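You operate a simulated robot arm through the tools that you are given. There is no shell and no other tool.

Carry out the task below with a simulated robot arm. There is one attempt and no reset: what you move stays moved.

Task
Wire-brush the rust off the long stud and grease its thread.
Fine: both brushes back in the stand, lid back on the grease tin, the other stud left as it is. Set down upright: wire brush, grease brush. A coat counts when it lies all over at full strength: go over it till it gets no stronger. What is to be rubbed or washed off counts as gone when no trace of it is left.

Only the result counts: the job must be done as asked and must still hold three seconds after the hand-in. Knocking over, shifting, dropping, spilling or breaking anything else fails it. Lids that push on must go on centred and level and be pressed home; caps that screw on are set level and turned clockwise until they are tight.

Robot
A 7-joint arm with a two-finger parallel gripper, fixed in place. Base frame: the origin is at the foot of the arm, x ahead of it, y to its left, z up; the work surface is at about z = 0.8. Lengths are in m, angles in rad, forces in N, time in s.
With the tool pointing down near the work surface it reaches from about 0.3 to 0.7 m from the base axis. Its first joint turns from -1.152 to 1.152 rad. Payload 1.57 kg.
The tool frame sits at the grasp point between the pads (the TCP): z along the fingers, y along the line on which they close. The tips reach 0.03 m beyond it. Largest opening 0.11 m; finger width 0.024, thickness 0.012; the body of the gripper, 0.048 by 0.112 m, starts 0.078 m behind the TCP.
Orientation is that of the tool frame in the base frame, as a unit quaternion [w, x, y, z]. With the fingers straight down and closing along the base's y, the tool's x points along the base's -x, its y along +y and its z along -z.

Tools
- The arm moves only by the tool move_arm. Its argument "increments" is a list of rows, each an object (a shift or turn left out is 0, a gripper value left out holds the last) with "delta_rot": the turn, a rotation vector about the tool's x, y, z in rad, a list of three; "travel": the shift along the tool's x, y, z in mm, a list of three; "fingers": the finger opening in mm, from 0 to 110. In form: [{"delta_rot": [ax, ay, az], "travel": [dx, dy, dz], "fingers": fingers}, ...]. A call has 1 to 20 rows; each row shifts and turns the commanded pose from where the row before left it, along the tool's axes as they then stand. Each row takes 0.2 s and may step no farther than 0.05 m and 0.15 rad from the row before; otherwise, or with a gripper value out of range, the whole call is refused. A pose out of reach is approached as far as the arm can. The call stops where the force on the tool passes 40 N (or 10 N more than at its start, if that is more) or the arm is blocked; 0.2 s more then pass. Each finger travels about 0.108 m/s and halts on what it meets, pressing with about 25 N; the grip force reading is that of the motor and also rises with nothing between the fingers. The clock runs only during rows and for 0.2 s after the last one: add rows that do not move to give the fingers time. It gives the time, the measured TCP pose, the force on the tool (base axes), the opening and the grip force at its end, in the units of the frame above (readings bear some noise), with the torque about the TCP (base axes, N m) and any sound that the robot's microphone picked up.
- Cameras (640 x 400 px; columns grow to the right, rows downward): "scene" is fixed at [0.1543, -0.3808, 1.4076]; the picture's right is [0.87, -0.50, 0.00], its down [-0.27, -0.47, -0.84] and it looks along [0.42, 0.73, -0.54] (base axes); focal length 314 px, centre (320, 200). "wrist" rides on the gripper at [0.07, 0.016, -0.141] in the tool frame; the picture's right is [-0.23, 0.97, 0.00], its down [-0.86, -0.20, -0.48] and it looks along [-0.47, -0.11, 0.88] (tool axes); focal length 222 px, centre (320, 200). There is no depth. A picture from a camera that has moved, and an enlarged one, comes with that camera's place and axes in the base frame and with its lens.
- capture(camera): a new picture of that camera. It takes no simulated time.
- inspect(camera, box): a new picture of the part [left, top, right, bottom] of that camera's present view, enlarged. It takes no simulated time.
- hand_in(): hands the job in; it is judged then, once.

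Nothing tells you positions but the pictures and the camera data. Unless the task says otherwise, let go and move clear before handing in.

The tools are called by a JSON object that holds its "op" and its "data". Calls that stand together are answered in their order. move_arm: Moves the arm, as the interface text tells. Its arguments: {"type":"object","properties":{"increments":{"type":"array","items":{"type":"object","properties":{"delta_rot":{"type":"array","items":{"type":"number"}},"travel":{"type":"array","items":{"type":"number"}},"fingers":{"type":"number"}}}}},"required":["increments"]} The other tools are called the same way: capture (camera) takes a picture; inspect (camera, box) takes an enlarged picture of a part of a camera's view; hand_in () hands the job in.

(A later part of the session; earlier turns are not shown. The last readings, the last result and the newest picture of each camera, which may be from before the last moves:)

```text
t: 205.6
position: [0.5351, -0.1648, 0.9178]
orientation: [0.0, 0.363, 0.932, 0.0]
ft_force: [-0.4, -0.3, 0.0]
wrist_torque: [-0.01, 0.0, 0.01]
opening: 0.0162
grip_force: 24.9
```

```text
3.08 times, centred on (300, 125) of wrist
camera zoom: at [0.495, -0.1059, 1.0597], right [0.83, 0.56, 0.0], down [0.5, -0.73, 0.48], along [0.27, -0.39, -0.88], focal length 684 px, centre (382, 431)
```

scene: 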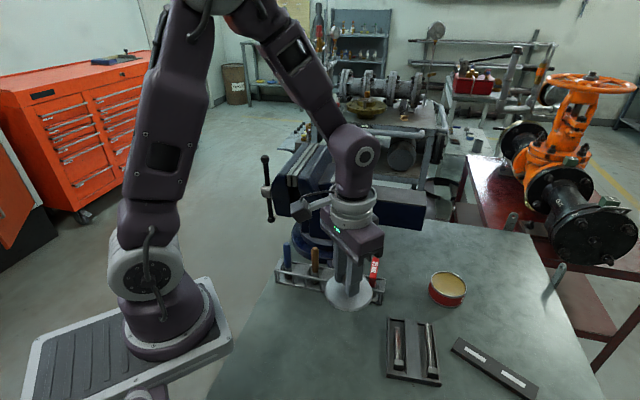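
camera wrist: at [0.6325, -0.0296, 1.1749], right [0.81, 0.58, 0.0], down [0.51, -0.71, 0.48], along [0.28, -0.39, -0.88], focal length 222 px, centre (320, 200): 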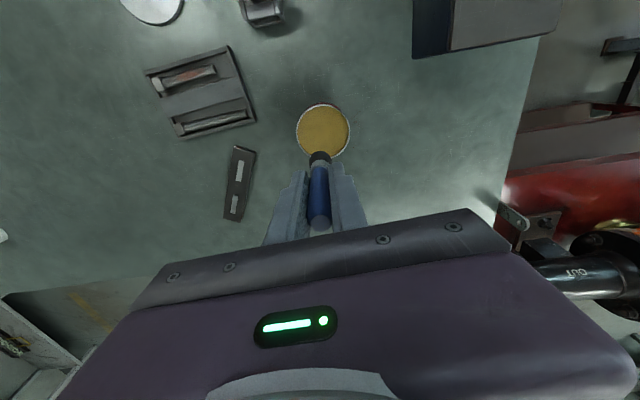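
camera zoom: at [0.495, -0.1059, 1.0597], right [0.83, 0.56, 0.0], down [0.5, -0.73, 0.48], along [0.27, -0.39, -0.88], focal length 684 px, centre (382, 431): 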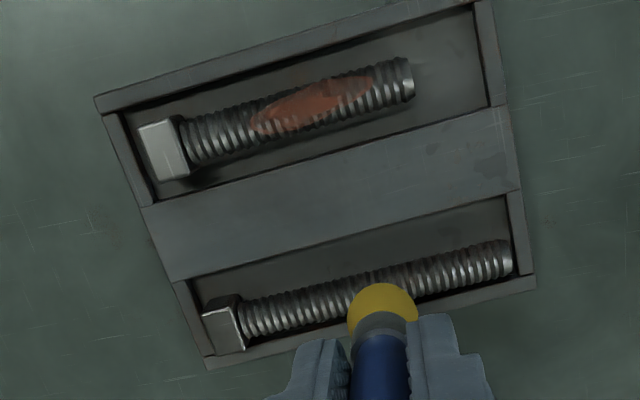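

I shift 3 mm to the left and lower to contact in small steps.

{"op": "move_arm", "data": {"increments": [{"travel": [3, 0, 0]}, {"travel": [0, 0, 6]}, {"travel": [0, 0, 4]}, {"travel": [0, 0, 0]}]}}

{"op": "inspect", "data": {"camera": "scene", "box": [395, 310, 455, 380]}}

{"op": "inspect", "data": {"camera": "wrist", "box": [240, 90, 380, 190]}}

```text
t: 206.6
position: [0.5333, -0.1636, 0.9079]
orientation: [-0.001, 0.362, 0.932, 0.0]
ft_force: [-0.5, 0.1, -0.3]
wrist_torque: [-0.04, -0.04, -0.04]
opening: 0.0167
grip_force: 25.1
```

```text
5.71 times, centred on (425, 345) of scene
camera zoom: at [0.1543, -0.3808, 1.4076], right [0.87, -0.5, 0.0], down [-0.27, -0.47, -0.84], along [0.42, 0.73, -0.54], focal length 1794 px, centre (-280, -629)
```

zoom: 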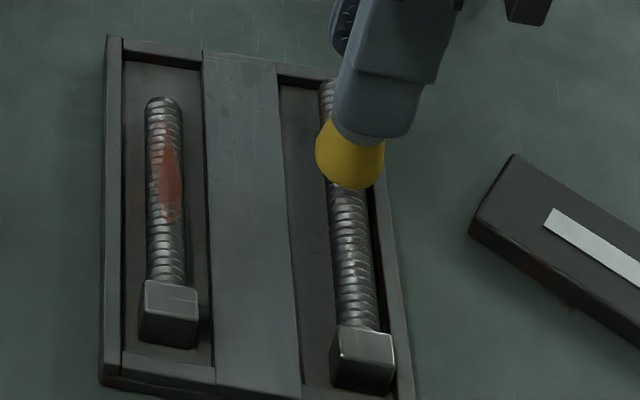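

```text
4.00 times, centred on (310, 140) of wrist
camera zoom: at [0.4922, -0.1035, 1.0489], right [0.83, 0.56, 0.0], down [0.5, -0.73, 0.48], along [0.27, -0.39, -0.88], focal length 888 px, centre (360, 440)
```

zoom: 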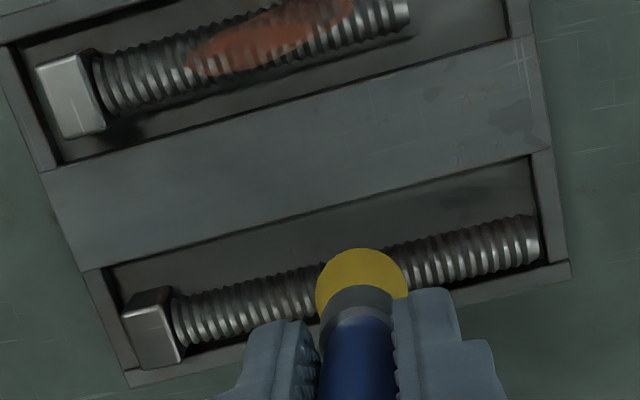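

{"op": "move_arm", "data": {"increments": [{"travel": [0, 0, 2]}, {"travel": [0, 0, 2]}, {"travel": [0, 0, 0]}]}}

{"op": "move_arm", "data": {"increments": [{"travel": [0, 0, 0.8]}, {"travel": [0, 0, 0.8]}, {"travel": [0, 0, 0]}]}}

```text
t: 207.4
position: [0.5328, -0.1633, 0.9023]
orientation: [0.001, 0.363, 0.932, 0.001]
ft_force: [-0.4, -0.3, -0.2]
wrist_torque: [-0.06, 0.0, 0.01]
opening: 0.0162
grip_force: 24.9
```

```text
t: 208.2
position: [0.5321, -0.1619, 0.9012]
orientation: [-0.001, 0.363, 0.932, 0.001]
ft_force: [0.3, 0.0, -0.2]
wrist_torque: [-0.01, 0.02, 0.01]
opening: 0.0163
grip_force: 25.2
```

{"op": "move_arm", "data": {"increments": [{"travel": [0, 0, 0.6]}, {"travel": [0, 0, 0.6]}, {"travel": [0, 0, 0]}]}}

{"op": "move_arm", "data": {"increments": [{"travel": [0, 0, 0.5]}, {"travel": [0, 0, 0]}]}}

```text
t: 209.0
position: [0.5329, -0.1624, 0.9005]
orientation: [-0.002, 0.362, 0.932, 0.0]
ft_force: [0.6, 0.0, -0.5]
wrist_torque: [0.0, 0.01, 0.03]
opening: 0.0167
grip_force: 25.0
```

```text
t: 209.6
position: [0.5332, -0.1638, 0.9001]
orientation: [0.0, 0.362, 0.932, 0.0]
ft_force: [0.3, -0.4, -0.9]
wrist_torque: [-0.03, -0.01, 0.04]
opening: 0.0163
grip_force: 25.4
```

{"op": "move_arm", "data": {"increments": [{"travel": [0, 0, 0.5]}, {"travel": [0, 0, 0.4]}, {"travel": [0, 0, 0]}]}}

{"op": "move_arm", "data": {"increments": [{"travel": [0, 0, 0.4]}, {"travel": [0, 0, 0]}]}}

```text
t: 210.4
position: [0.5311, -0.1624, 0.9008]
orientation: [-0.001, 0.362, 0.932, 0.0]
ft_force: [0.6, 0.1, -0.8]
wrist_torque: [-0.06, 0.02, 0.0]
opening: 0.0161
grip_force: 24.9
```

```text
t: 211.0
position: [0.5326, -0.162, 0.8987]
orientation: [-0.001, 0.363, 0.932, 0.001]
ft_force: [-0.1, -0.8, 0.8]
wrist_torque: [0.01, 0.01, 0.02]
opening: 0.0165
grip_force: 24.9
```

{"op": "move_arm", "data": {"increments": [{"travel": [0, 0, 0.4]}, {"travel": [0, 0, 0]}]}}

{"op": "inspect", "data": {"camera": "scene", "box": [395, 310, 455, 380]}}

```text
t: 211.6
position: [0.5326, -0.1628, 0.8986]
orientation: [-0.001, 0.362, 0.932, 0.0]
ft_force: [0.4, 0.2, -0.4]
wrist_torque: [-0.02, 0.01, 0.04]
opening: 0.0166
grip_force: 24.6
```

```text
5.71 times, centred on (425, 345) of scene
camera zoom: at [0.1543, -0.3808, 1.4076], right [0.87, -0.5, 0.0], down [-0.27, -0.47, -0.84], along [0.42, 0.73, -0.54], focal length 1794 px, centre (-280, -629)
```

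zoom: 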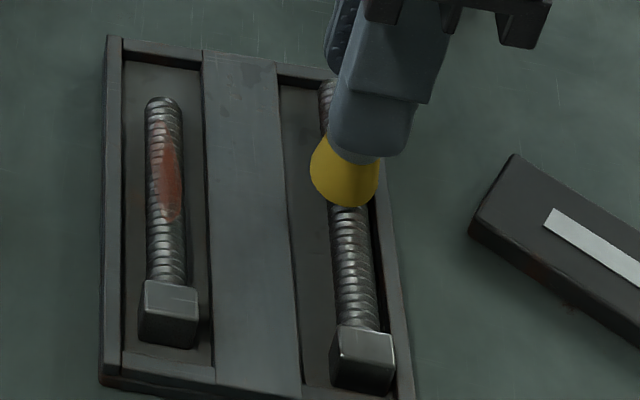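

{"op": "move_arm", "data": {"increments": [{"travel": [0, 0, 0.5]}, {"travel": [0, 0, 0.5]}, {"travel": [0, 0, 0]}]}}

{"op": "move_arm", "data": {"increments": [{"travel": [0, 0, 0.5]}, {"travel": [0, 0, 0]}]}}

```text
t: 212.4
position: [0.5328, -0.1628, 0.8956]
orientation: [-0.001, 0.363, 0.932, 0.001]
ft_force: [-0.3, 0.8, -0.7]
wrist_torque: [-0.02, -0.01, 0.0]
opening: 0.0166
grip_force: 25.1
```

```text
t: 213.0
position: [0.5325, -0.1626, 0.896]
orientation: [-0.001, 0.362, 0.932, 0.0]
ft_force: [0.7, -0.7, -0.6]
wrist_torque: [-0.04, 0.02, -0.04]
opening: 0.0163
grip_force: 25.0
```

{"op": "move_arm", "data": {"increments": [{"travel": [0, 0, 0.5]}, {"travel": [0, 0, 0.5]}, {"travel": [0, 0, 0]}]}}

{"op": "move_arm", "data": {"increments": [{"travel": [0, 0, 0.4]}, {"travel": [0, 0, 0]}]}}

```text
t: 213.8
position: [0.5317, -0.163, 0.8971]
orientation: [-0.001, 0.362, 0.932, 0.001]
ft_force: [0.3, -0.6, -0.5]
wrist_torque: [-0.01, 0.02, 0.01]
opening: 0.0164
grip_force: 24.5
```

```text
t: 214.4
position: [0.5317, -0.1635, 0.8965]
orientation: [-0.001, 0.363, 0.932, 0.0]
ft_force: [-0.7, 0.8, -0.7]
wrist_torque: [0.0, -0.01, -0.02]
opening: 0.0166
grip_force: 24.7
```

{"op": "move_arm", "data": {"increments": [{"travel": [0, 0, 0.5]}, {"travel": [0, 0, 0]}]}}

{"op": "move_arm", "data": {"increments": [{"travel": [0, 0, 0.5]}, {"travel": [0, 0, 0]}]}}

{"op": "inspect", "data": {"camera": "wrist", "box": [240, 90, 380, 190]}}

```text
t: 215.0
position: [0.5316, -0.1625, 0.8947]
orientation: [-0.001, 0.363, 0.932, 0.0]
ft_force: [-0.6, -0.3, -1.3]
wrist_torque: [-0.02, -0.02, 0.01]
opening: 0.0165
grip_force: 24.6
```

```text
t: 215.6
position: [0.5329, -0.1624, 0.8941]
orientation: [0.0, 0.363, 0.932, 0.0]
ft_force: [-0.5, 0.7, -0.4]
wrist_torque: [0.04, 0.01, 0.03]
opening: 0.0164
grip_force: 24.8
```

```text
4.00 times, centred on (310, 140) of wrist
camera zoom: at [0.4917, -0.1039, 1.036], right [0.83, 0.56, 0.0], down [0.5, -0.73, 0.48], along [0.27, -0.39, -0.88], focal length 888 px, centre (360, 440)
```

zoom: 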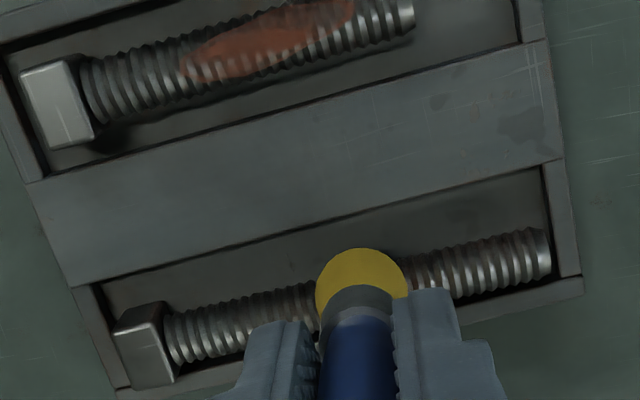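

{"op": "move_arm", "data": {"increments": [{"travel": [0, 0, 0.5]}, {"travel": [0, 0, 0.5]}, {"travel": [0, 0, 0]}]}}

{"op": "move_arm", "data": {"increments": [{"travel": [0, 0, 0.5]}, {"travel": [0, 0, 0]}]}}

{"op": "inspect", "data": {"camera": "scene", "box": [395, 310, 455, 380]}}

```text
t: 216.4
position: [0.5336, -0.1647, 0.8924]
orientation: [0.0, 0.362, 0.932, 0.0]
ft_force: [0.4, 1.0, 3.3]
wrist_torque: [-0.04, 0.02, 0.0]
opening: 0.0166
grip_force: 25.1
```

```text
t: 217.0
position: [0.534, -0.1635, 0.8932]
orientation: [0.0, 0.362, 0.932, 0.001]
ft_force: [0.2, 0.6, 12.4]
wrist_torque: [-0.09, -0.03, 0.02]
opening: 0.0162
grip_force: 24.8
```

```text
5.71 times, centred on (425, 345) of scene
camera zoom: at [0.1541, -0.3807, 1.4077], right [0.87, -0.5, 0.0], down [-0.27, -0.47, -0.84], along [0.42, 0.73, -0.54], focal length 1794 px, centre (-280, -629)
```

zoom: 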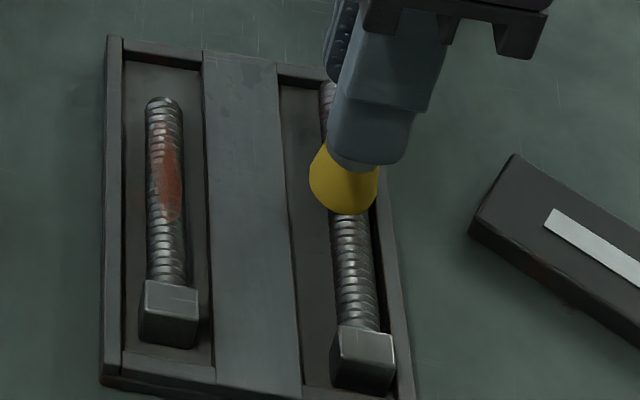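

Contact at about 12 N. I make a first stroke towards the tip and back and look at the coat.

{"op": "move_arm", "data": {"increments": [{"travel": [0, 0, -0.2]}, {"travel": [0, 7, 0.15]}, {"travel": [0, 7, 0.15]}, {"travel": [0, 7, 0.15]}, {"travel": [0, 7, 0.15]}, {"travel": [0, 7, 0.15]}, {"travel": [0, -7, -0.15]}, {"travel": [0, -7, -0.15]}, {"travel": [0, -7, -0.15]}, {"travel": [0, -7, -0.15]}, {"travel": [0, -7, -0.15]}, {"travel": [0, -7, -0.15]}, {"travel": [0, -7, -0.15]}, {"travel": [0, -7, -0.15]}, {"travel": [0, -7, -0.15]}, {"travel": [0, 0, 0]}]}}

{"op": "inspect", "data": {"camera": "scene", "box": [395, 310, 455, 380]}}

{"op": "inspect", "data": {"camera": "wrist", "box": [260, 90, 420, 190]}}

```text
t: 220.4
position: [0.5138, -0.1833, 0.8935]
orientation: [-0.001, 0.363, 0.932, 0.0]
ft_force: [2.2, 1.4, 10.3]
wrist_torque: [-0.02, -0.1, -0.01]
opening: 0.0166
grip_force: 25.3
```

```text
5.71 times, centred on (425, 345) of scene
camera zoom: at [0.1542, -0.3807, 1.4076], right [0.87, -0.5, 0.0], down [-0.27, -0.47, -0.84], along [0.42, 0.73, -0.54], focal length 1794 px, centre (-280, -629)
```

zoom: 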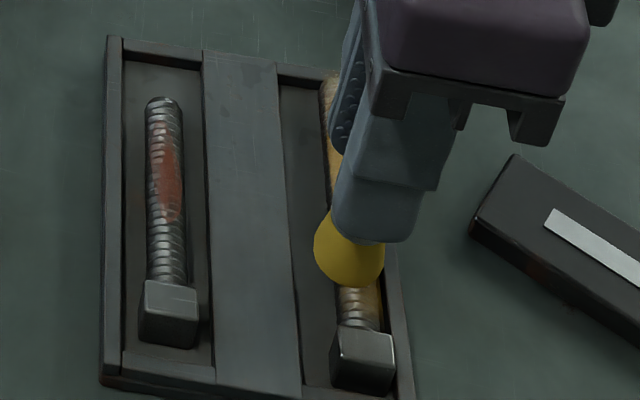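

```text
4.00 times, centred on (340, 140) of wrist
camera zoom: at [0.473, -0.1244, 1.035], right [0.83, 0.56, 0.0], down [0.5, -0.72, 0.48], along [0.27, -0.4, -0.88], focal length 888 px, centre (240, 440)
```

zoom: 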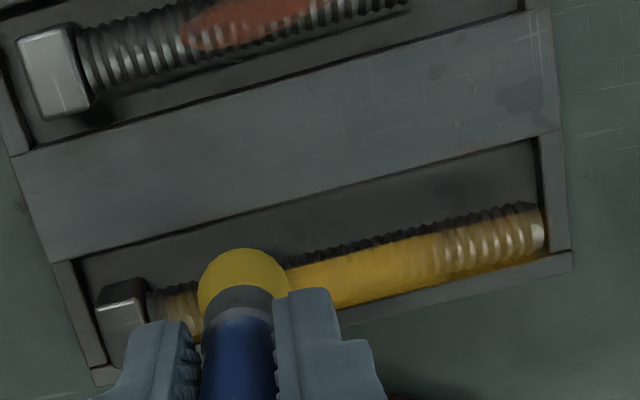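

The grease coat is going on in yellow. The left flank, the tip and the part by the head need more, so I continue with offset strokes.

{"op": "move_arm", "data": {"increments": [{"travel": [0, -5, -0.1]}, {"travel": [0, -4, -0.1]}, {"travel": [2, 4, 0.1]}, {"travel": [2, 7, 0.15]}, {"travel": [0, 7, 0.15]}, {"travel": [0, 7, 0.15]}, {"travel": [0, 7, 0.15]}, {"travel": [0, 7, 0.15]}, {"travel": [0, 7, 0.15]}, {"travel": [0, 7, 0.15]}, {"travel": [0, 7, 0.15]}, {"travel": [0, 7, 0.15]}, {"travel": [0, 7, 0.15]}, {"travel": [0, 7, 0.15]}, {"travel": [0, 5, 0.1]}, {"travel": [0, 0, 0]}]}}

{"op": "inspect", "data": {"camera": "scene", "box": [395, 310, 455, 380]}}

{"op": "inspect", "data": {"camera": "wrist", "box": [200, 90, 360, 190]}}

```text
t: 223.8
position: [0.5625, -0.1227, 0.892]
orientation: [0.0, 0.362, 0.932, -0.001]
ft_force: [-0.8, -0.1, -1.6]
wrist_torque: [0.01, -0.01, 0.02]
opening: 0.0162
grip_force: 25.3
```

```text
5.71 times, centred on (425, 345) of scene
camera zoom: at [0.1543, -0.3808, 1.4076], right [0.87, -0.5, 0.0], down [-0.27, -0.47, -0.84], along [0.42, 0.73, -0.54], focal length 1794 px, centre (-280, -629)
```

zoom: 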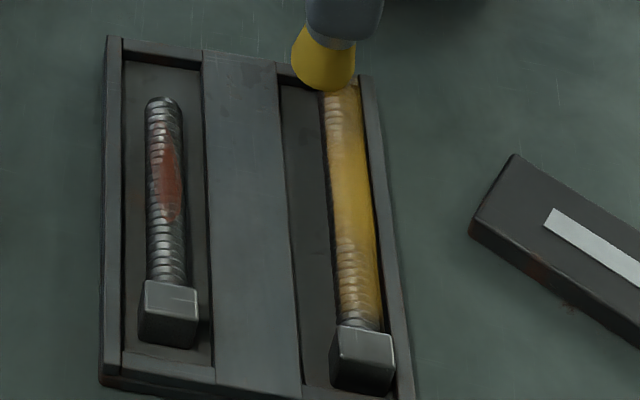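

```text
4.00 times, centred on (280, 140) of wrist
camera zoom: at [0.5221, -0.0646, 1.0339], right [0.83, 0.56, 0.0], down [0.5, -0.73, 0.48], along [0.27, -0.39, -0.88], focal length 888 px, centre (480, 440)
```

zoom: 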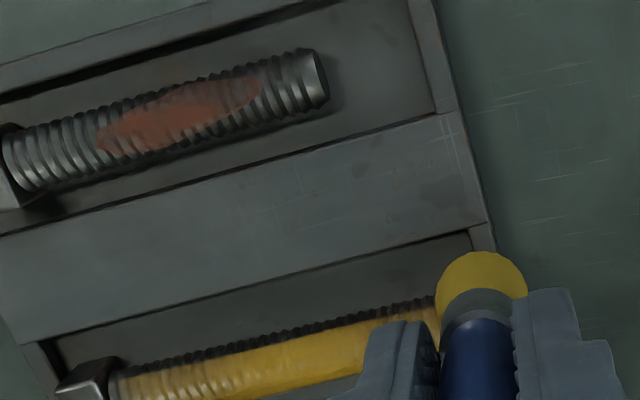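

{"op": "move_arm", "data": {"increments": [{"travel": [3, -6, 0]}, {"travel": [0, -7, -0.1]}, {"travel": [0, -7, -0.15]}, {"travel": [0, -7, -0.15]}, {"travel": [0, -7, -0.15]}, {"travel": [0, -7, -0.15]}, {"travel": [0, -7, -0.15]}, {"travel": [0, -7, -0.15]}, {"travel": [0, -7, -0.15]}, {"travel": [0, -7, -0.15]}, {"travel": [0, -7, -0.15]}, {"travel": [0, -7, -0.15]}, {"travel": [0, -5, -0.1]}, {"travel": [0, 0, 0]}]}}

{"op": "inspect", "data": {"camera": "scene", "box": [395, 310, 455, 380]}}

{"op": "inspect", "data": {"camera": "wrist", "box": [270, 90, 430, 190]}}

```text
t: 226.8
position: [0.5016, -0.1864, 0.8939]
orientation: [-0.001, 0.362, 0.932, -0.001]
ft_force: [0.4, 3.4, 8.9]
wrist_torque: [0.1, -0.11, 0.03]
opening: 0.0169
grip_force: 25.1
```

```text
5.71 times, centred on (425, 345) of scene
camera zoom: at [0.1542, -0.3807, 1.4077], right [0.87, -0.5, 0.0], down [-0.27, -0.47, -0.84], along [0.42, 0.73, -0.54], focal length 1794 px, centre (-280, -629)
```

zoom: 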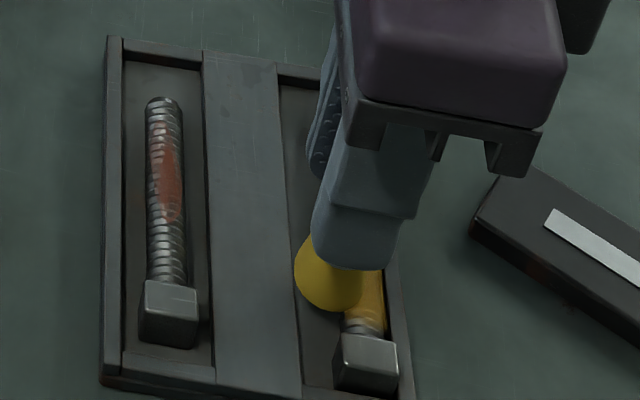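

```text
4.00 times, centred on (350, 140) of wrist
camera zoom: at [0.4607, -0.1274, 1.0345], right [0.83, 0.56, 0.0], down [0.5, -0.73, 0.48], along [0.27, -0.39, -0.88], focal length 888 px, centre (200, 440)
```

zoom: 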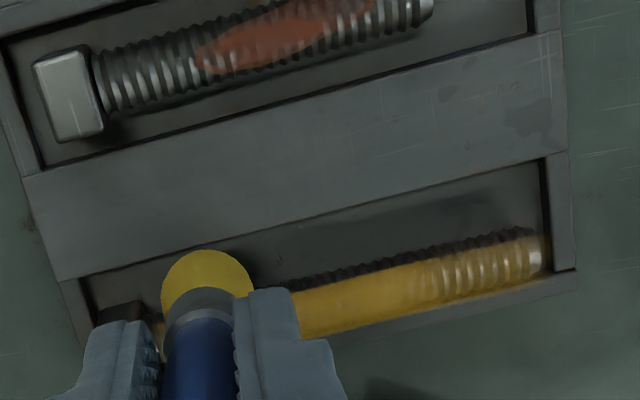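

The left flank is still bare because a vertical brush cannot reach it. I lift, tilt about 29° and coat that flank.

{"op": "move_arm", "data": {"increments": [{"travel": [0, 0, -20]}, {"travel": [0, 19, -20]}, {"travel": [17.5, 19, 0]}, {"travel": [17.5, 0, 0]}, {"delta_rot": [0, -0.125, 0]}, {"delta_rot": [0, -0.125, 0]}, {"delta_rot": [0, -0.125, 0]}, {"delta_rot": [0, -0.125, 0]}, {"travel": [12.9, 0, 23.7]}, {"travel": [0, 0, 10]}, {"travel": [0, 0, 0]}]}}

{"op": "inspect", "data": {"camera": "wrist", "box": [240, 90, 400, 190]}}

{"op": "inspect", "data": {"camera": "scene", "box": [395, 300, 455, 370]}}

```text
t: 229.2
position: [0.5047, -0.1384, 0.8969]
orientation: [0.23, 0.352, 0.903, -0.09]
ft_force: [-0.9, -0.2, -1.0]
wrist_torque: [-0.02, 0.01, -0.02]
opening: 0.0165
grip_force: 24.2
```

```text
4.00 times, centred on (320, 140) of wrist
camera zoom: at [0.4198, -0.0393, 0.9877], right [0.81, 0.58, 0.11], down [0.25, -0.5, 0.83], along [0.54, -0.64, -0.55], focal length 888 px, centre (320, 440)
```

zoom: 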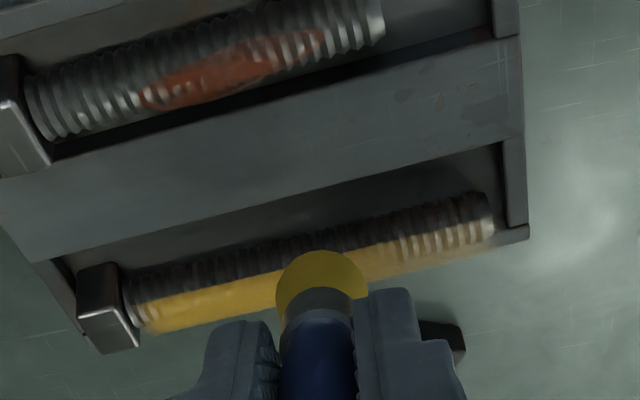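

```text
5.71 times, centred on (425, 335) of scene
camera zoom: at [0.1543, -0.3808, 1.4076], right [0.87, -0.5, 0.0], down [-0.27, -0.47, -0.84], along [0.42, 0.73, -0.54], focal length 1794 px, centre (-280, -571)
```

zoom: 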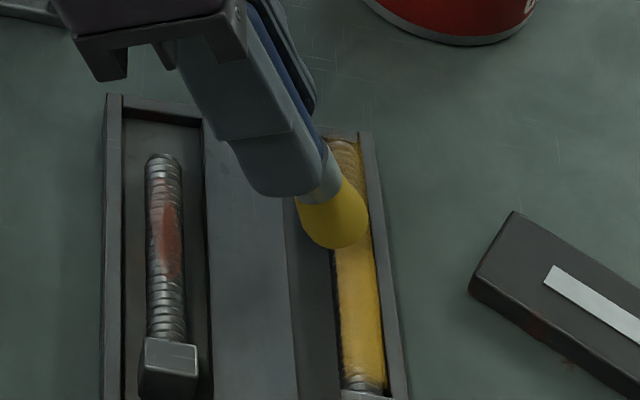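

{"op": "inspect", "data": {"camera": "wrist", "box": [325, 135, 370, 165]}}

{"op": "inspect", "data": {"camera": "wrist", "box": [265, 145, 320, 180]}}

```text
13.33 times, centred on (348, 150) of wrist
camera zoom: at [0.4198, -0.0393, 0.9877], right [0.81, 0.58, 0.11], down [0.25, -0.5, 0.83], along [0.54, -0.64, -0.55], focal length 2962 px, centre (-47, 867)
```

zoom: 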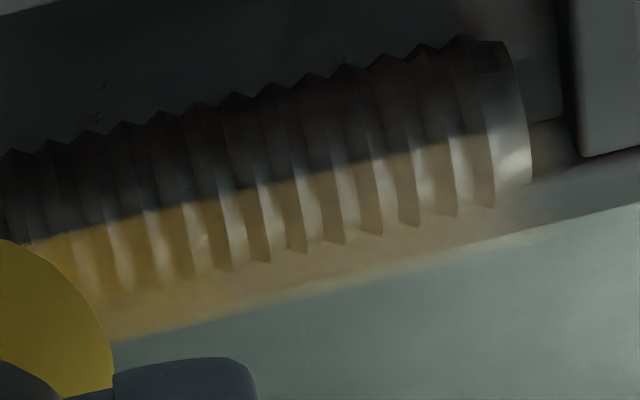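

```text
11.43 times, centred on (292, 162) of wrist
camera zoom: at [0.4198, -0.0393, 0.9877], right [0.81, 0.58, 0.11], down [0.25, -0.5, 0.83], along [0.54, -0.64, -0.55], focal length 2538 px, centre (634, 629)
```

zoom: 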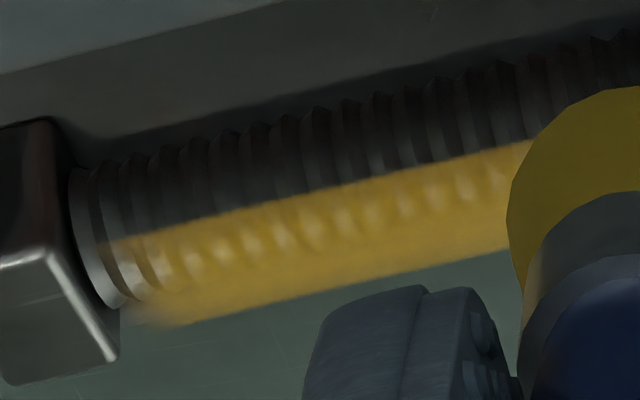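

This view shows that both rust and grease lie on a flat film over the stud's top. The coat already reaches the film's left edge, so no tilting is needed and the flank tints are not rust. I back off, level again and return over the stud.

{"op": "move_arm", "data": {"increments": [{"travel": [0, 0, -12]}, {"travel": [-14.4, 0, -26.3]}, {"delta_rot": [0, 0.125, 0]}, {"delta_rot": [0, 0.125, 0]}, {"delta_rot": [0, 0.125, 0]}, {"delta_rot": [0, 0.125, 0]}, {"travel": [-35, 0, 0]}, {"travel": [-35, 0, 0]}, {"travel": [-35, 0, 0]}, {"travel": [0, 0, 0]}]}}

{"op": "capture", "data": {"camera": "wrist"}}

{"op": "inspect", "data": {"camera": "wrist", "box": [230, 50, 370, 140]}}

{"op": "inspect", "data": {"camera": "scene", "box": [405, 315, 445, 375]}}

```text
t: 231.4
position: [0.5792, -0.2075, 0.9381]
orientation: [0.0, 0.362, 0.932, 0.0]
ft_force: [0.0, 0.4, -0.9]
wrist_torque: [0.0, 0.06, 0.01]
opening: 0.0165
grip_force: 24.9
```

```text
taken
camera wrist: at [0.5384, -0.1481, 1.0803], right [0.83, 0.56, 0.0], down [0.5, -0.73, 0.48], along [0.27, -0.39, -0.88], focal length 222 px, centre (320, 200)
```

wrist: 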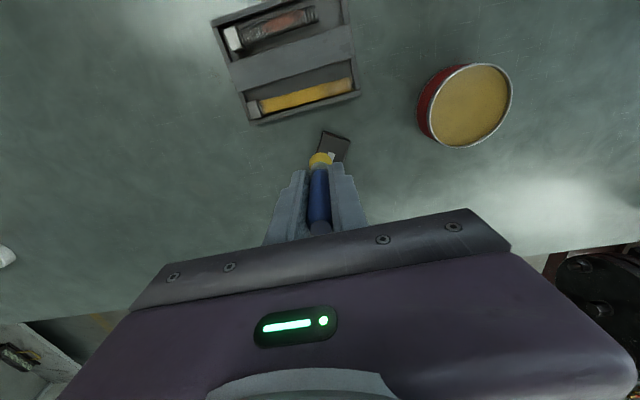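

```text
4.44 times, centred on (300, 95) of wrist
camera zoom: at [0.5384, -0.1481, 1.0803], right [0.83, 0.56, 0.0], down [0.5, -0.73, 0.48], along [0.27, -0.39, -0.88], focal length 987 px, centre (409, 667)
```

zoom: 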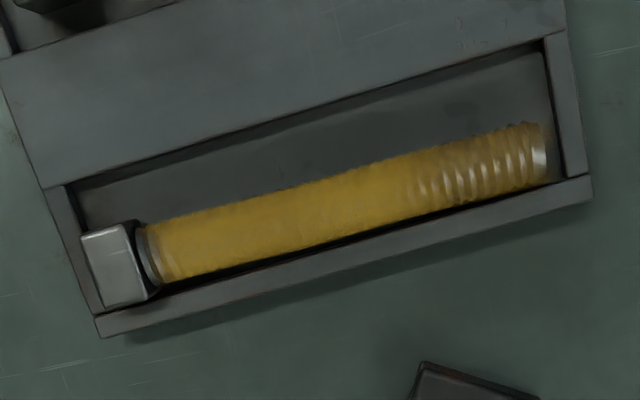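

```text
6.67 times, centred on (425, 345) of scene
camera zoom: at [0.1543, -0.3808, 1.4076], right [0.87, -0.5, 0.0], down [-0.27, -0.47, -0.84], along [0.42, 0.73, -0.54], focal length 2094 px, centre (-380, -767)
```

zoom: 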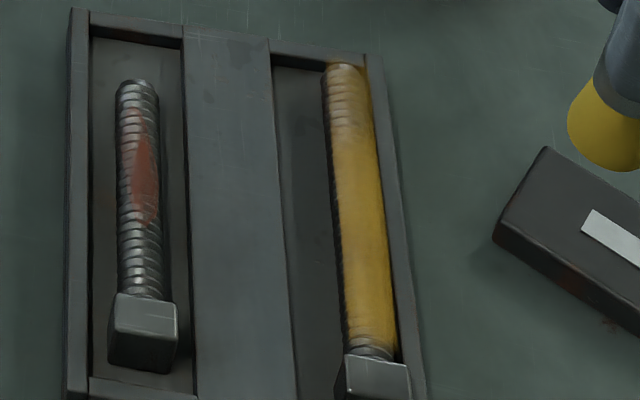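

From above the coat covers the whole thread, full in the middle and at the head end but thinner over the last 35 mm at the tip. I go back over the tip part.

{"op": "move_arm", "data": {"increments": [{"travel": [30, 12, 0]}, {"travel": [31, 13, 0]}, {"travel": [0, 0, 20]}, {"travel": [0, 0, 18]}, {"travel": [0, 0, 6]}, {"travel": [0, 0, 0]}]}}

{"op": "inspect", "data": {"camera": "scene", "box": [395, 300, 455, 370]}}

{"op": "move_arm", "data": {"increments": [{"travel": [0, 0, 0.6]}, {"travel": [0, 0, 0.6]}, {"travel": [0, 0, 0]}]}}

```text
t: 232.8
position: [0.5506, -0.1455, 0.8963]
orientation: [-0.001, 0.363, 0.932, 0.001]
ft_force: [0.1, 0.2, -1.3]
wrist_torque: [0.0, 0.03, -0.04]
opening: 0.0164
grip_force: 24.7
```

```text
5.71 times, centred on (425, 335) of scene
camera zoom: at [0.1543, -0.3808, 1.4076], right [0.87, -0.5, 0.0], down [-0.27, -0.47, -0.84], along [0.42, 0.73, -0.54], focal length 1794 px, centre (-280, -571)
```

zoom: 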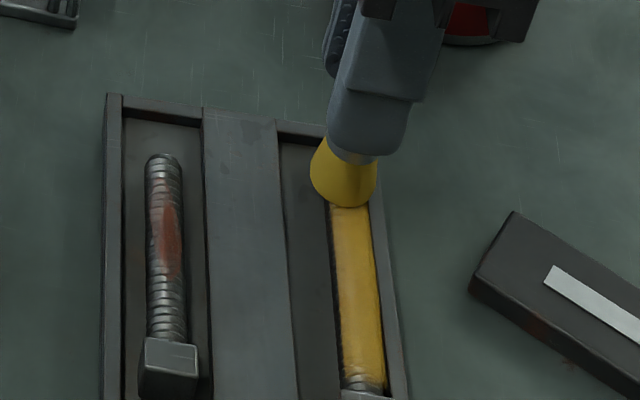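

```text
t: 233.6
position: [0.5493, -0.1461, 0.893]
orientation: [-0.001, 0.362, 0.932, 0.0]
ft_force: [1.0, 0.3, -0.8]
wrist_torque: [0.01, 0.02, 0.01]
opening: 0.0162
grip_force: 24.7
```

{"op": "move_arm", "data": {"increments": [{"travel": [0, 0, 0.5]}, {"travel": [0, 0, 0.5]}, {"travel": [0, 0, 0]}]}}

{"op": "move_arm", "data": {"increments": [{"travel": [0, 0, 0.5]}, {"travel": [0, 0, 0]}]}}

```text
t: 234.4
position: [0.55, -0.1459, 0.8923]
orientation: [0.0, 0.362, 0.932, 0.0]
ft_force: [-1.3, 0.6, 8.5]
wrist_torque: [-0.02, 0.06, 0.01]
opening: 0.0164
grip_force: 25.2
```

```text
t: 235.0
position: [0.5498, -0.1467, 0.8936]
orientation: [0.001, 0.362, 0.932, 0.0]
ft_force: [-0.3, 1.1, 19.3]
wrist_torque: [-0.06, 0.05, -0.01]
opening: 0.0164
grip_force: 25.6
```

{"op": "move_arm", "data": {"increments": [{"travel": [0, 0, -0.3]}, {"travel": [0, 7, 0.15]}, {"travel": [0, 7, 0.15]}, {"travel": [0, -7, -0.15]}, {"travel": [0, -7, -0.15]}, {"travel": [0, -7, -0.15]}, {"travel": [0, -7, -0.15]}, {"travel": [0, -7, -0.15]}, {"travel": [0, 7, 0.15]}, {"travel": [0, 7, 0.15]}, {"travel": [0, 7, 0.15]}, {"travel": [0, 7, 0.15]}, {"travel": [0, 7, 0.15]}, {"travel": [0, -7, -0.15]}, {"travel": [0, -7, -0.15]}, {"travel": [0, -7, -0.15]}, {"travel": [0, -7, -0.15]}, {"travel": [0, -7, -0.15]}, {"travel": [0, 0, 0]}]}}

{"op": "inspect", "data": {"camera": "wrist", "box": [240, 90, 400, 190]}}

{"op": "inspect", "data": {"camera": "scene", "box": [395, 300, 455, 370]}}

```text
t: 239.0
position: [0.5368, -0.1613, 0.892]
orientation: [0.0, 0.362, 0.932, 0.0]
ft_force: [0.9, 0.5, 1.9]
wrist_torque: [0.06, -0.02, 0.02]
opening: 0.0166
grip_force: 25.0
```

```text
4.00 times, centred on (320, 140) of wrist
camera zoom: at [0.4951, -0.1018, 1.0336], right [0.83, 0.56, 0.0], down [0.5, -0.73, 0.48], along [0.27, -0.39, -0.88], focal length 888 px, centre (320, 440)
```

zoom: 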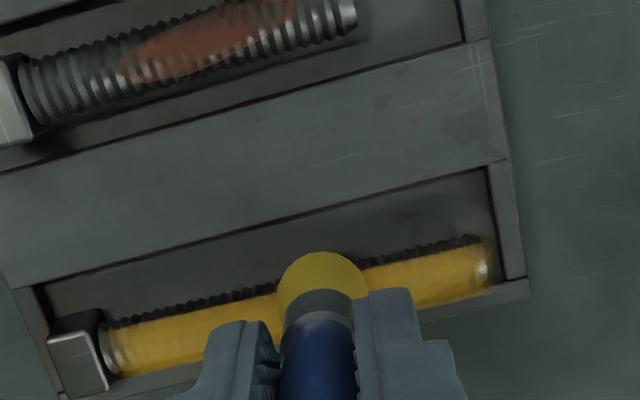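

```text
5.71 times, centred on (425, 335) of scene
camera zoom: at [0.1543, -0.3808, 1.4076], right [0.87, -0.5, 0.0], down [-0.27, -0.47, -0.84], along [0.42, 0.73, -0.54], focal length 1794 px, centre (-280, -571)
```

zoom: 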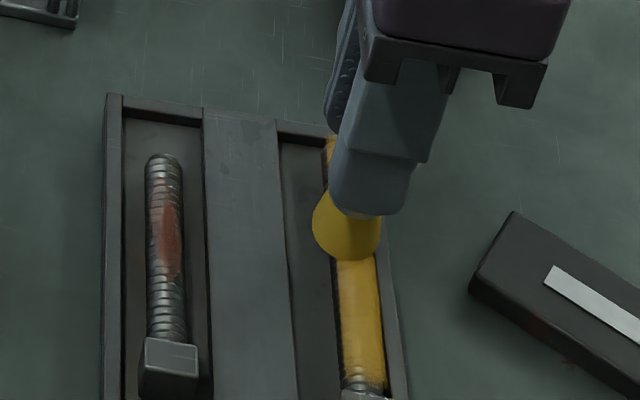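

The tip end is filling in. I run complete passes over the full length with light pressure at three sideways offsets.

{"op": "move_arm", "data": {"increments": [{"travel": [0, 0, 0.25]}, {"travel": [0, -7, -0.12]}, {"travel": [0, -7, -0.12]}, {"travel": [0, -7, -0.12]}, {"travel": [0, -7, -0.12]}, {"travel": [0, -7, -0.12]}, {"travel": [0, -7, -0.12]}, {"travel": [0, -3, 0]}, {"travel": [-2.5, 3, 0]}, {"travel": [0, 7, 0.12]}, {"travel": [0, 7, 0.12]}, {"travel": [0, 7, 0.12]}, {"travel": [0, 7, 0.12]}, {"travel": [0, 7, 0.12]}, {"travel": [0, 7, 0.12]}, {"travel": [0, 7, 0.15]}, {"travel": [0, 7, 0.15]}, {"travel": [0, 7, 0.15]}, {"travel": [0, 7, 0.15]}, {"travel": [0, 7, 0.15]}]}}

{"op": "move_arm", "data": {"increments": [{"travel": [2.5, 0, 0]}, {"travel": [2.5, 0, 0]}, {"travel": [0, -7, -0.15]}, {"travel": [0, -7, -0.15]}, {"travel": [0, -7, -0.15]}, {"travel": [0, -7, -0.15]}, {"travel": [0, -7, -0.15]}, {"travel": [0, -7, -0.12]}, {"travel": [0, -7, -0.12]}, {"travel": [0, -7, -0.12]}, {"travel": [0, -7, -0.12]}, {"travel": [0, -7, -0.12]}, {"travel": [0, -7, -0.12]}, {"travel": [0, -3, 0]}, {"travel": [0, 0, 0]}]}}

{"op": "inspect", "data": {"camera": "wrist", "box": [270, 90, 430, 190]}}

```text
t: 243.2
position: [0.5604, -0.1368, 0.8918]
orientation: [0.0, 0.363, 0.932, 0.0]
ft_force: [0.5, -1.2, 0.4]
wrist_torque: [-0.02, 0.01, 0.02]
opening: 0.0165
grip_force: 25.1
```

```text
t: 246.4
position: [0.5034, -0.1928, 0.8938]
orientation: [-0.001, 0.362, 0.932, 0.001]
ft_force: [0.7, -0.2, 0.3]
wrist_torque: [0.0, -0.03, 0.01]
opening: 0.0166
grip_force: 25.1
```

```text
4.00 times, centred on (350, 140) of wrist
camera zoom: at [0.4621, -0.1334, 1.0349], right [0.83, 0.56, 0.0], down [0.5, -0.73, 0.48], along [0.27, -0.39, -0.88], focal length 888 px, centre (200, 440)
```

zoom: 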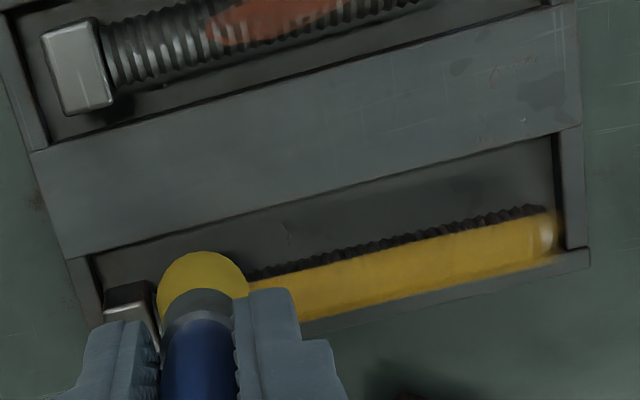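

{"op": "move_arm", "data": {"increments": [{"travel": [-1, 0, 0.4]}, {"travel": [0, 0, 0.4]}, {"travel": [0, 0, 0]}]}}

{"op": "move_arm", "data": {"increments": [{"travel": [0, 0, 0.4]}, {"travel": [0, 0, 0]}]}}

```text
t: 247.2
position: [0.5037, -0.1942, 0.8929]
orientation: [0.0, 0.363, 0.932, 0.0]
ft_force: [-0.8, 2.4, 15.4]
wrist_torque: [0.02, 0.04, -0.03]
opening: 0.0165
grip_force: 25.0
```

```text
t: 247.8
position: [0.5051, -0.1945, 0.8921]
orientation: [0.002, 0.363, 0.932, 0.001]
ft_force: [1.7, 2.8, 30.7]
wrist_torque: [-0.17, -0.03, 0.03]
opening: 0.0169
grip_force: 24.9
```

{"op": "move_arm", "data": {"increments": [{"travel": [0, 0, -0.6]}, {"travel": [0, 5, 0.05]}, {"travel": [-2, 5, 0.1]}, {"travel": [0, -5, -0.1]}, {"travel": [0, -5, -0.05]}, {"travel": [2, 5, 0.05]}, {"travel": [2, 5, 0.1]}, {"travel": [0, -5, -0.1]}, {"travel": [0, -5, -0.05]}, {"travel": [-2, 5, 0.05]}, {"travel": [0, 5, 0.1]}, {"travel": [0, 7, 0.12]}, {"travel": [0, 7, 0.12]}, {"travel": [0, 7, 0.12]}, {"travel": [0, 7, 0.15]}, {"travel": [0, 7, 0.15]}, {"travel": [0, 7, 0.15]}, {"travel": [0, 7, 0.15]}, {"travel": [0, 7, 0.15]}, {"travel": [0, 7, 0.15]}]}}

{"op": "move_arm", "data": {"increments": [{"travel": [0, 5, 0.1]}, {"travel": [0, 0, 0]}]}}

{"op": "inspect", "data": {"camera": "wrist", "box": [200, 90, 360, 190]}}

{"op": "inspect", "data": {"camera": "scene", "box": [395, 300, 455, 380]}}

```text
t: 252.0
position: [0.5528, -0.1394, 0.8909]
orientation: [-0.001, 0.362, 0.932, 0.0]
ft_force: [-0.4, 0.0, -1.4]
wrist_torque: [0.02, 0.02, -0.03]
opening: 0.0169
grip_force: 24.8
```

```text
t: 252.6
position: [0.5574, -0.1359, 0.8898]
orientation: [-0.001, 0.363, 0.932, 0.0]
ft_force: [1.0, 0.4, -1.1]
wrist_torque: [-0.01, 0.0, 0.0]
opening: 0.0171
grip_force: 24.2
```

```text
4.00 times, centred on (280, 140) of wrist
camera zoom: at [0.5165, -0.0768, 1.0321], right [0.83, 0.56, 0.0], down [0.5, -0.73, 0.48], along [0.27, -0.39, -0.88], focal length 888 px, centre (480, 440)
```

zoom: 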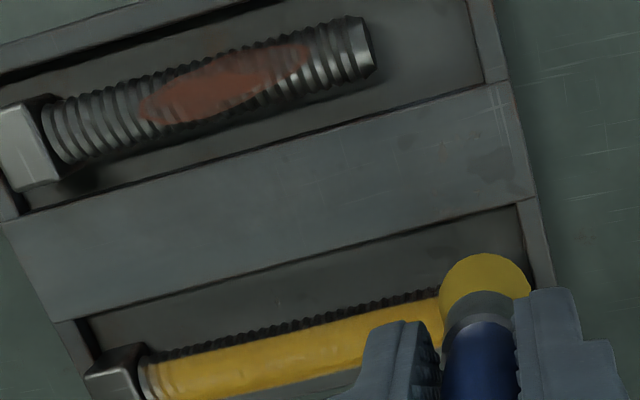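

```text
5.00 times, centred on (425, 340) of scene
camera zoom: at [0.1543, -0.3808, 1.4076], right [0.87, -0.5, 0.0], down [-0.27, -0.47, -0.84], along [0.42, 0.73, -0.54], focal length 1570 px, centre (-205, -500)
```

zoom: 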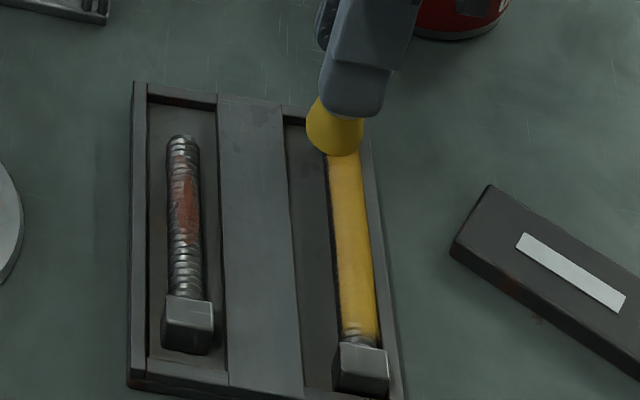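

{"op": "move_arm", "data": {"increments": [{"travel": [0, -5, 0.5]}, {"travel": [0, 0, 0.5]}, {"travel": [0, 0, 0]}]}}

{"op": "move_arm", "data": {"increments": [{"travel": [0, 0, 0.4]}, {"travel": [0, 0, 0]}]}}

```text
t: 253.4
position: [0.5538, -0.1396, 0.8901]
orientation: [0.0, 0.362, 0.932, 0.0]
ft_force: [1.0, 0.3, 1.6]
wrist_torque: [-0.03, -0.05, 0.0]
opening: 0.0172
grip_force: 25.4
```

```text
t: 254.0
position: [0.5534, -0.1409, 0.889]
orientation: [0.0, 0.363, 0.932, 0.0]
ft_force: [1.4, 1.1, 7.2]
wrist_torque: [-0.03, -0.05, 0.01]
opening: 0.0172
grip_force: 25.1
```

{"op": "move_arm", "data": {"increments": [{"travel": [0, 5, 0.1]}, {"travel": [-2, -7, -0.15]}, {"travel": [0, -7, -0.15]}, {"travel": [0, -7, -0.15]}, {"travel": [0, 7, 0.15]}, {"travel": [0, 7, 0.15]}, {"travel": [2, 7, 0.15]}, {"travel": [2, -7, -0.15]}, {"travel": [0, -7, -0.15]}, {"travel": [0, -7, -0.15]}, {"travel": [0, 7, 0.15]}, {"travel": [0, 7, 0.15]}, {"travel": [0, 7, 0.15]}, {"travel": [-2, -7, -0.15]}, {"travel": [0, -7, -0.15]}, {"travel": [0, -7, -0.15]}, {"travel": [0, -7, -0.15]}, {"travel": [0, -7, -0.12]}, {"travel": [0, 0, 0]}]}}

{"op": "move_arm", "data": {"increments": [{"travel": [0, -7, -0.12]}, {"travel": [0, -7, -0.12]}, {"travel": [0, -7, -0.12]}, {"travel": [0, -7, -0.12]}, {"travel": [0, -7, -0.12]}, {"travel": [0, -4, -0.1]}, {"travel": [0, 0, 0]}]}}

{"op": "inspect", "data": {"camera": "wrist", "box": [270, 90, 430, 190]}}

```text
t: 258.0
position: [0.5339, -0.1614, 0.891]
orientation: [0.0, 0.362, 0.932, 0.001]
ft_force: [0.2, 0.3, 1.7]
wrist_torque: [0.03, 0.0, 0.01]
opening: 0.0171
grip_force: 25.4
```

```text
t: 259.6
position: [0.5053, -0.1903, 0.8909]
orientation: [0.0, 0.362, 0.932, 0.0]
ft_force: [0.0, 0.3, 2.5]
wrist_torque: [0.01, 0.0, 0.01]
opening: 0.0168
grip_force: 24.5
```

```text
4.00 times, centred on (350, 140) of wrist
camera zoom: at [0.466, -0.1315, 1.0325], right [0.83, 0.56, 0.0], down [0.5, -0.73, 0.48], along [0.27, -0.39, -0.88], focal length 888 px, centre (200, 440)
```

zoom: 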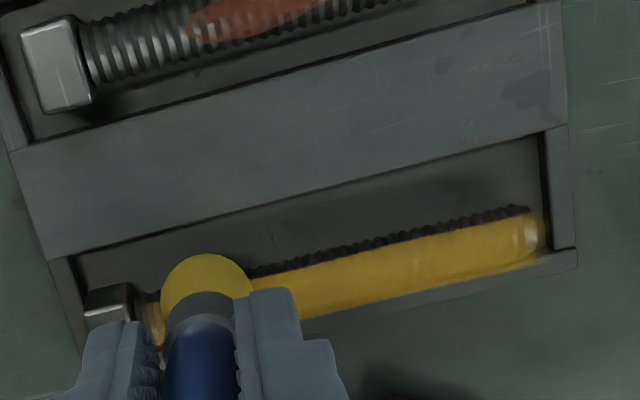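

I lift and view the whole coat from above.

{"op": "move_arm", "data": {"increments": [{"travel": [0, 0, -20]}, {"travel": [0, 18, -25]}, {"travel": [-30, 18, 0]}, {"travel": [-31, 0, 0]}, {"travel": [0, 0, 0]}]}}

{"op": "inspect", "data": {"camera": "wrist", "box": [230, 50, 370, 140]}}

{"op": "inspect", "data": {"camera": "wrist", "box": [310, 70, 360, 110]}}

{"op": "inspect", "data": {"camera": "wrist", "box": [245, 85, 300, 125]}}

{"op": "inspect", "data": {"camera": "scene", "box": [405, 315, 445, 375]}}

```text
t: 260.8
position: [0.5755, -0.2059, 0.937]
orientation: [-0.001, 0.362, 0.932, 0.001]
ft_force: [0.4, -0.6, -1.1]
wrist_torque: [-0.01, 0.0, -0.01]
opening: 0.0167
grip_force: 24.9
```

```text
4.44 times, centred on (300, 95) of wrist
camera zoom: at [0.5354, -0.1479, 1.0779], right [0.83, 0.56, 0.0], down [0.5, -0.73, 0.48], along [0.27, -0.39, -0.88], focal length 987 px, centre (409, 667)
```

zoom: 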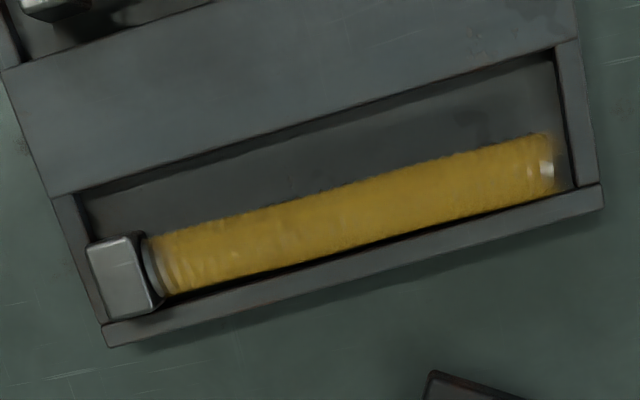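

```text
10.00 times, centred on (335, 90) of wrist
camera zoom: at [0.5354, -0.1479, 1.0779], right [0.83, 0.56, 0.0], down [0.5, -0.73, 0.48], along [0.27, -0.39, -0.88], focal length 2221 px, centre (170, 1300)
```

zoom: 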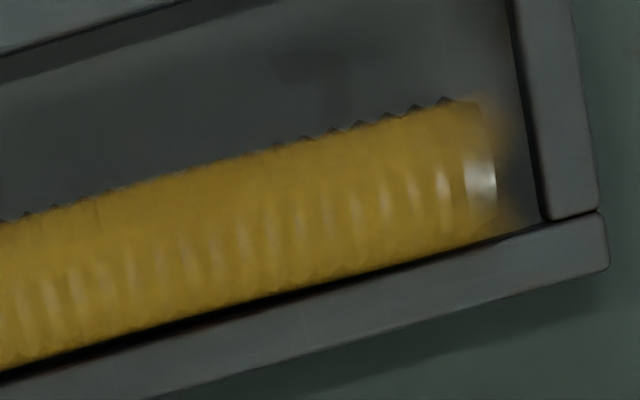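

```text
10.00 times, centred on (272, 105) of wrist
camera zoom: at [0.5354, -0.1479, 1.0779], right [0.83, 0.56, 0.0], down [0.5, -0.73, 0.48], along [0.27, -0.39, -0.88], focal length 2221 px, centre (795, 1150)
```

zoom: 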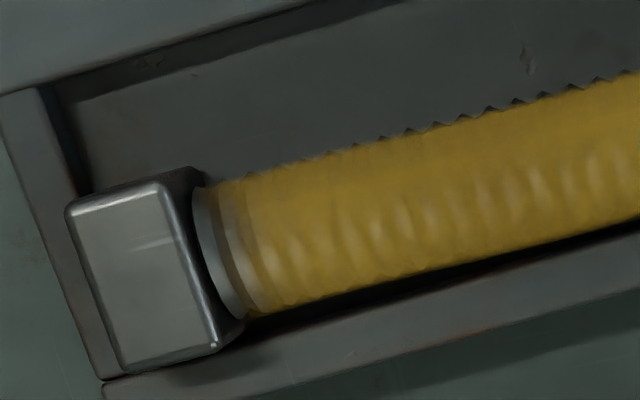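

```text
6.67 times, centred on (425, 345) of scene
camera zoom: at [0.1543, -0.3808, 1.4076], right [0.87, -0.5, 0.0], down [-0.27, -0.47, -0.84], along [0.42, 0.73, -0.54], focal length 2094 px, centre (-380, -767)
```

zoom: 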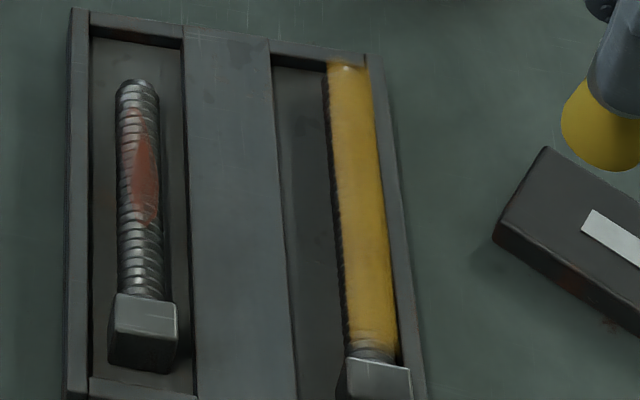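

The coat is nearly complete; only the first millimetres by the head and the very tip look thinner. I reload the brush in the tin for a final full-strength pass.

{"op": "move_arm", "data": {"increments": [{"travel": [0, 0, -27]}, {"travel": [0, 0, -27]}, {"travel": [2.1, 38.7, 0]}, {"travel": [2.1, 38.7, 0]}, {"travel": [2.1, 38.7, 0]}, {"travel": [2.1, 38.7, 0]}, {"travel": [0, 0, 0]}, {"travel": [0, 0, 35]}, {"travel": [0, 0, 35]}, {"travel": [0, 0, 12]}, {"travel": [0, 0, 0]}]}}

{"op": "inspect", "data": {"camera": "scene", "box": [410, 220, 490, 320]}}

{"op": "inspect", "data": {"camera": "wrist", "box": [260, 90, 380, 200]}}

```text
t: 263.2
position: [0.6739, -0.0858, 0.9078]
orientation: [0.0, 0.363, 0.932, 0.001]
ft_force: [0.1, 0.2, -0.2]
wrist_torque: [-0.01, -0.01, -0.02]
opening: 0.0166
grip_force: 25.0
```

```text
4.00 times, centred on (450, 270) of scene
camera zoom: at [0.1543, -0.3808, 1.4076], right [0.87, -0.5, 0.0], down [-0.27, -0.47, -0.84], along [0.42, 0.73, -0.54], focal length 1256 px, centre (-200, -80)
```

zoom: 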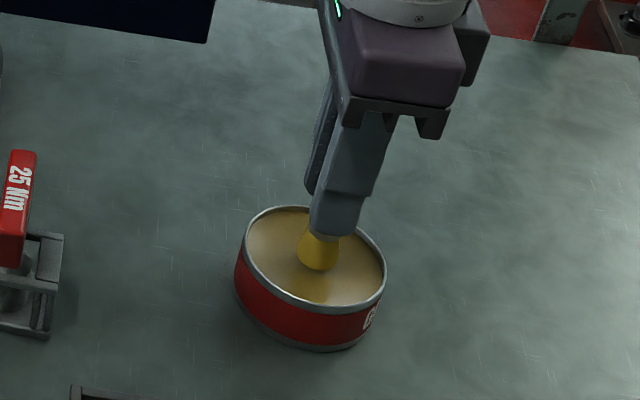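

```text
3.64 times, centred on (320, 145) of wrist
camera zoom: at [0.6338, -0.0267, 1.0489], right [0.83, 0.56, 0.0], down [0.5, -0.73, 0.48], along [0.27, -0.39, -0.88], focal length 808 px, centre (320, 400)
```

zoom: 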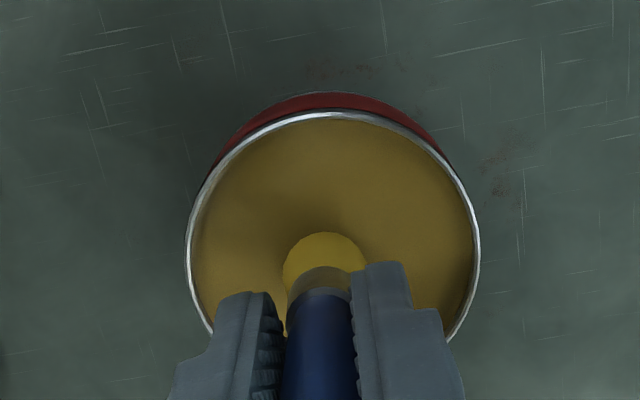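

{"op": "move_arm", "data": {"increments": [{"travel": [0, 0, 3]}, {"travel": [0, 0, 2]}, {"travel": [0, 0, 0]}]}}

{"op": "move_arm", "data": {"increments": [{"travel": [0, 0, 1]}, {"travel": [0, 0, 1]}, {"travel": [0, 0, 0]}]}}

{"op": "move_arm", "data": {"increments": [{"travel": [0, 0, 1]}, {"travel": [0, 0, 0]}]}}

```text
t: 264.0
position: [0.6745, -0.0857, 0.9031]
orientation: [0.001, 0.362, 0.932, 0.001]
ft_force: [-0.6, 1.5, 10.6]
wrist_torque: [0.06, 0.11, 0.02]
opening: 0.0166
grip_force: 24.9
```

```text
t: 264.8
position: [0.6757, -0.0859, 0.9008]
orientation: [0.002, 0.362, 0.932, 0.0]
ft_force: [1.4, 1.8, 21.1]
wrist_torque: [-0.06, -0.12, -0.01]
opening: 0.017
grip_force: 25.0
```

```text
t: 265.4
position: [0.6752, -0.0866, 0.9015]
orientation: [0.002, 0.362, 0.932, 0.0]
ft_force: [1.0, -0.5, 38.5]
wrist_torque: [-0.11, -0.09, -0.02]
opening: 0.0169
grip_force: 24.5
```

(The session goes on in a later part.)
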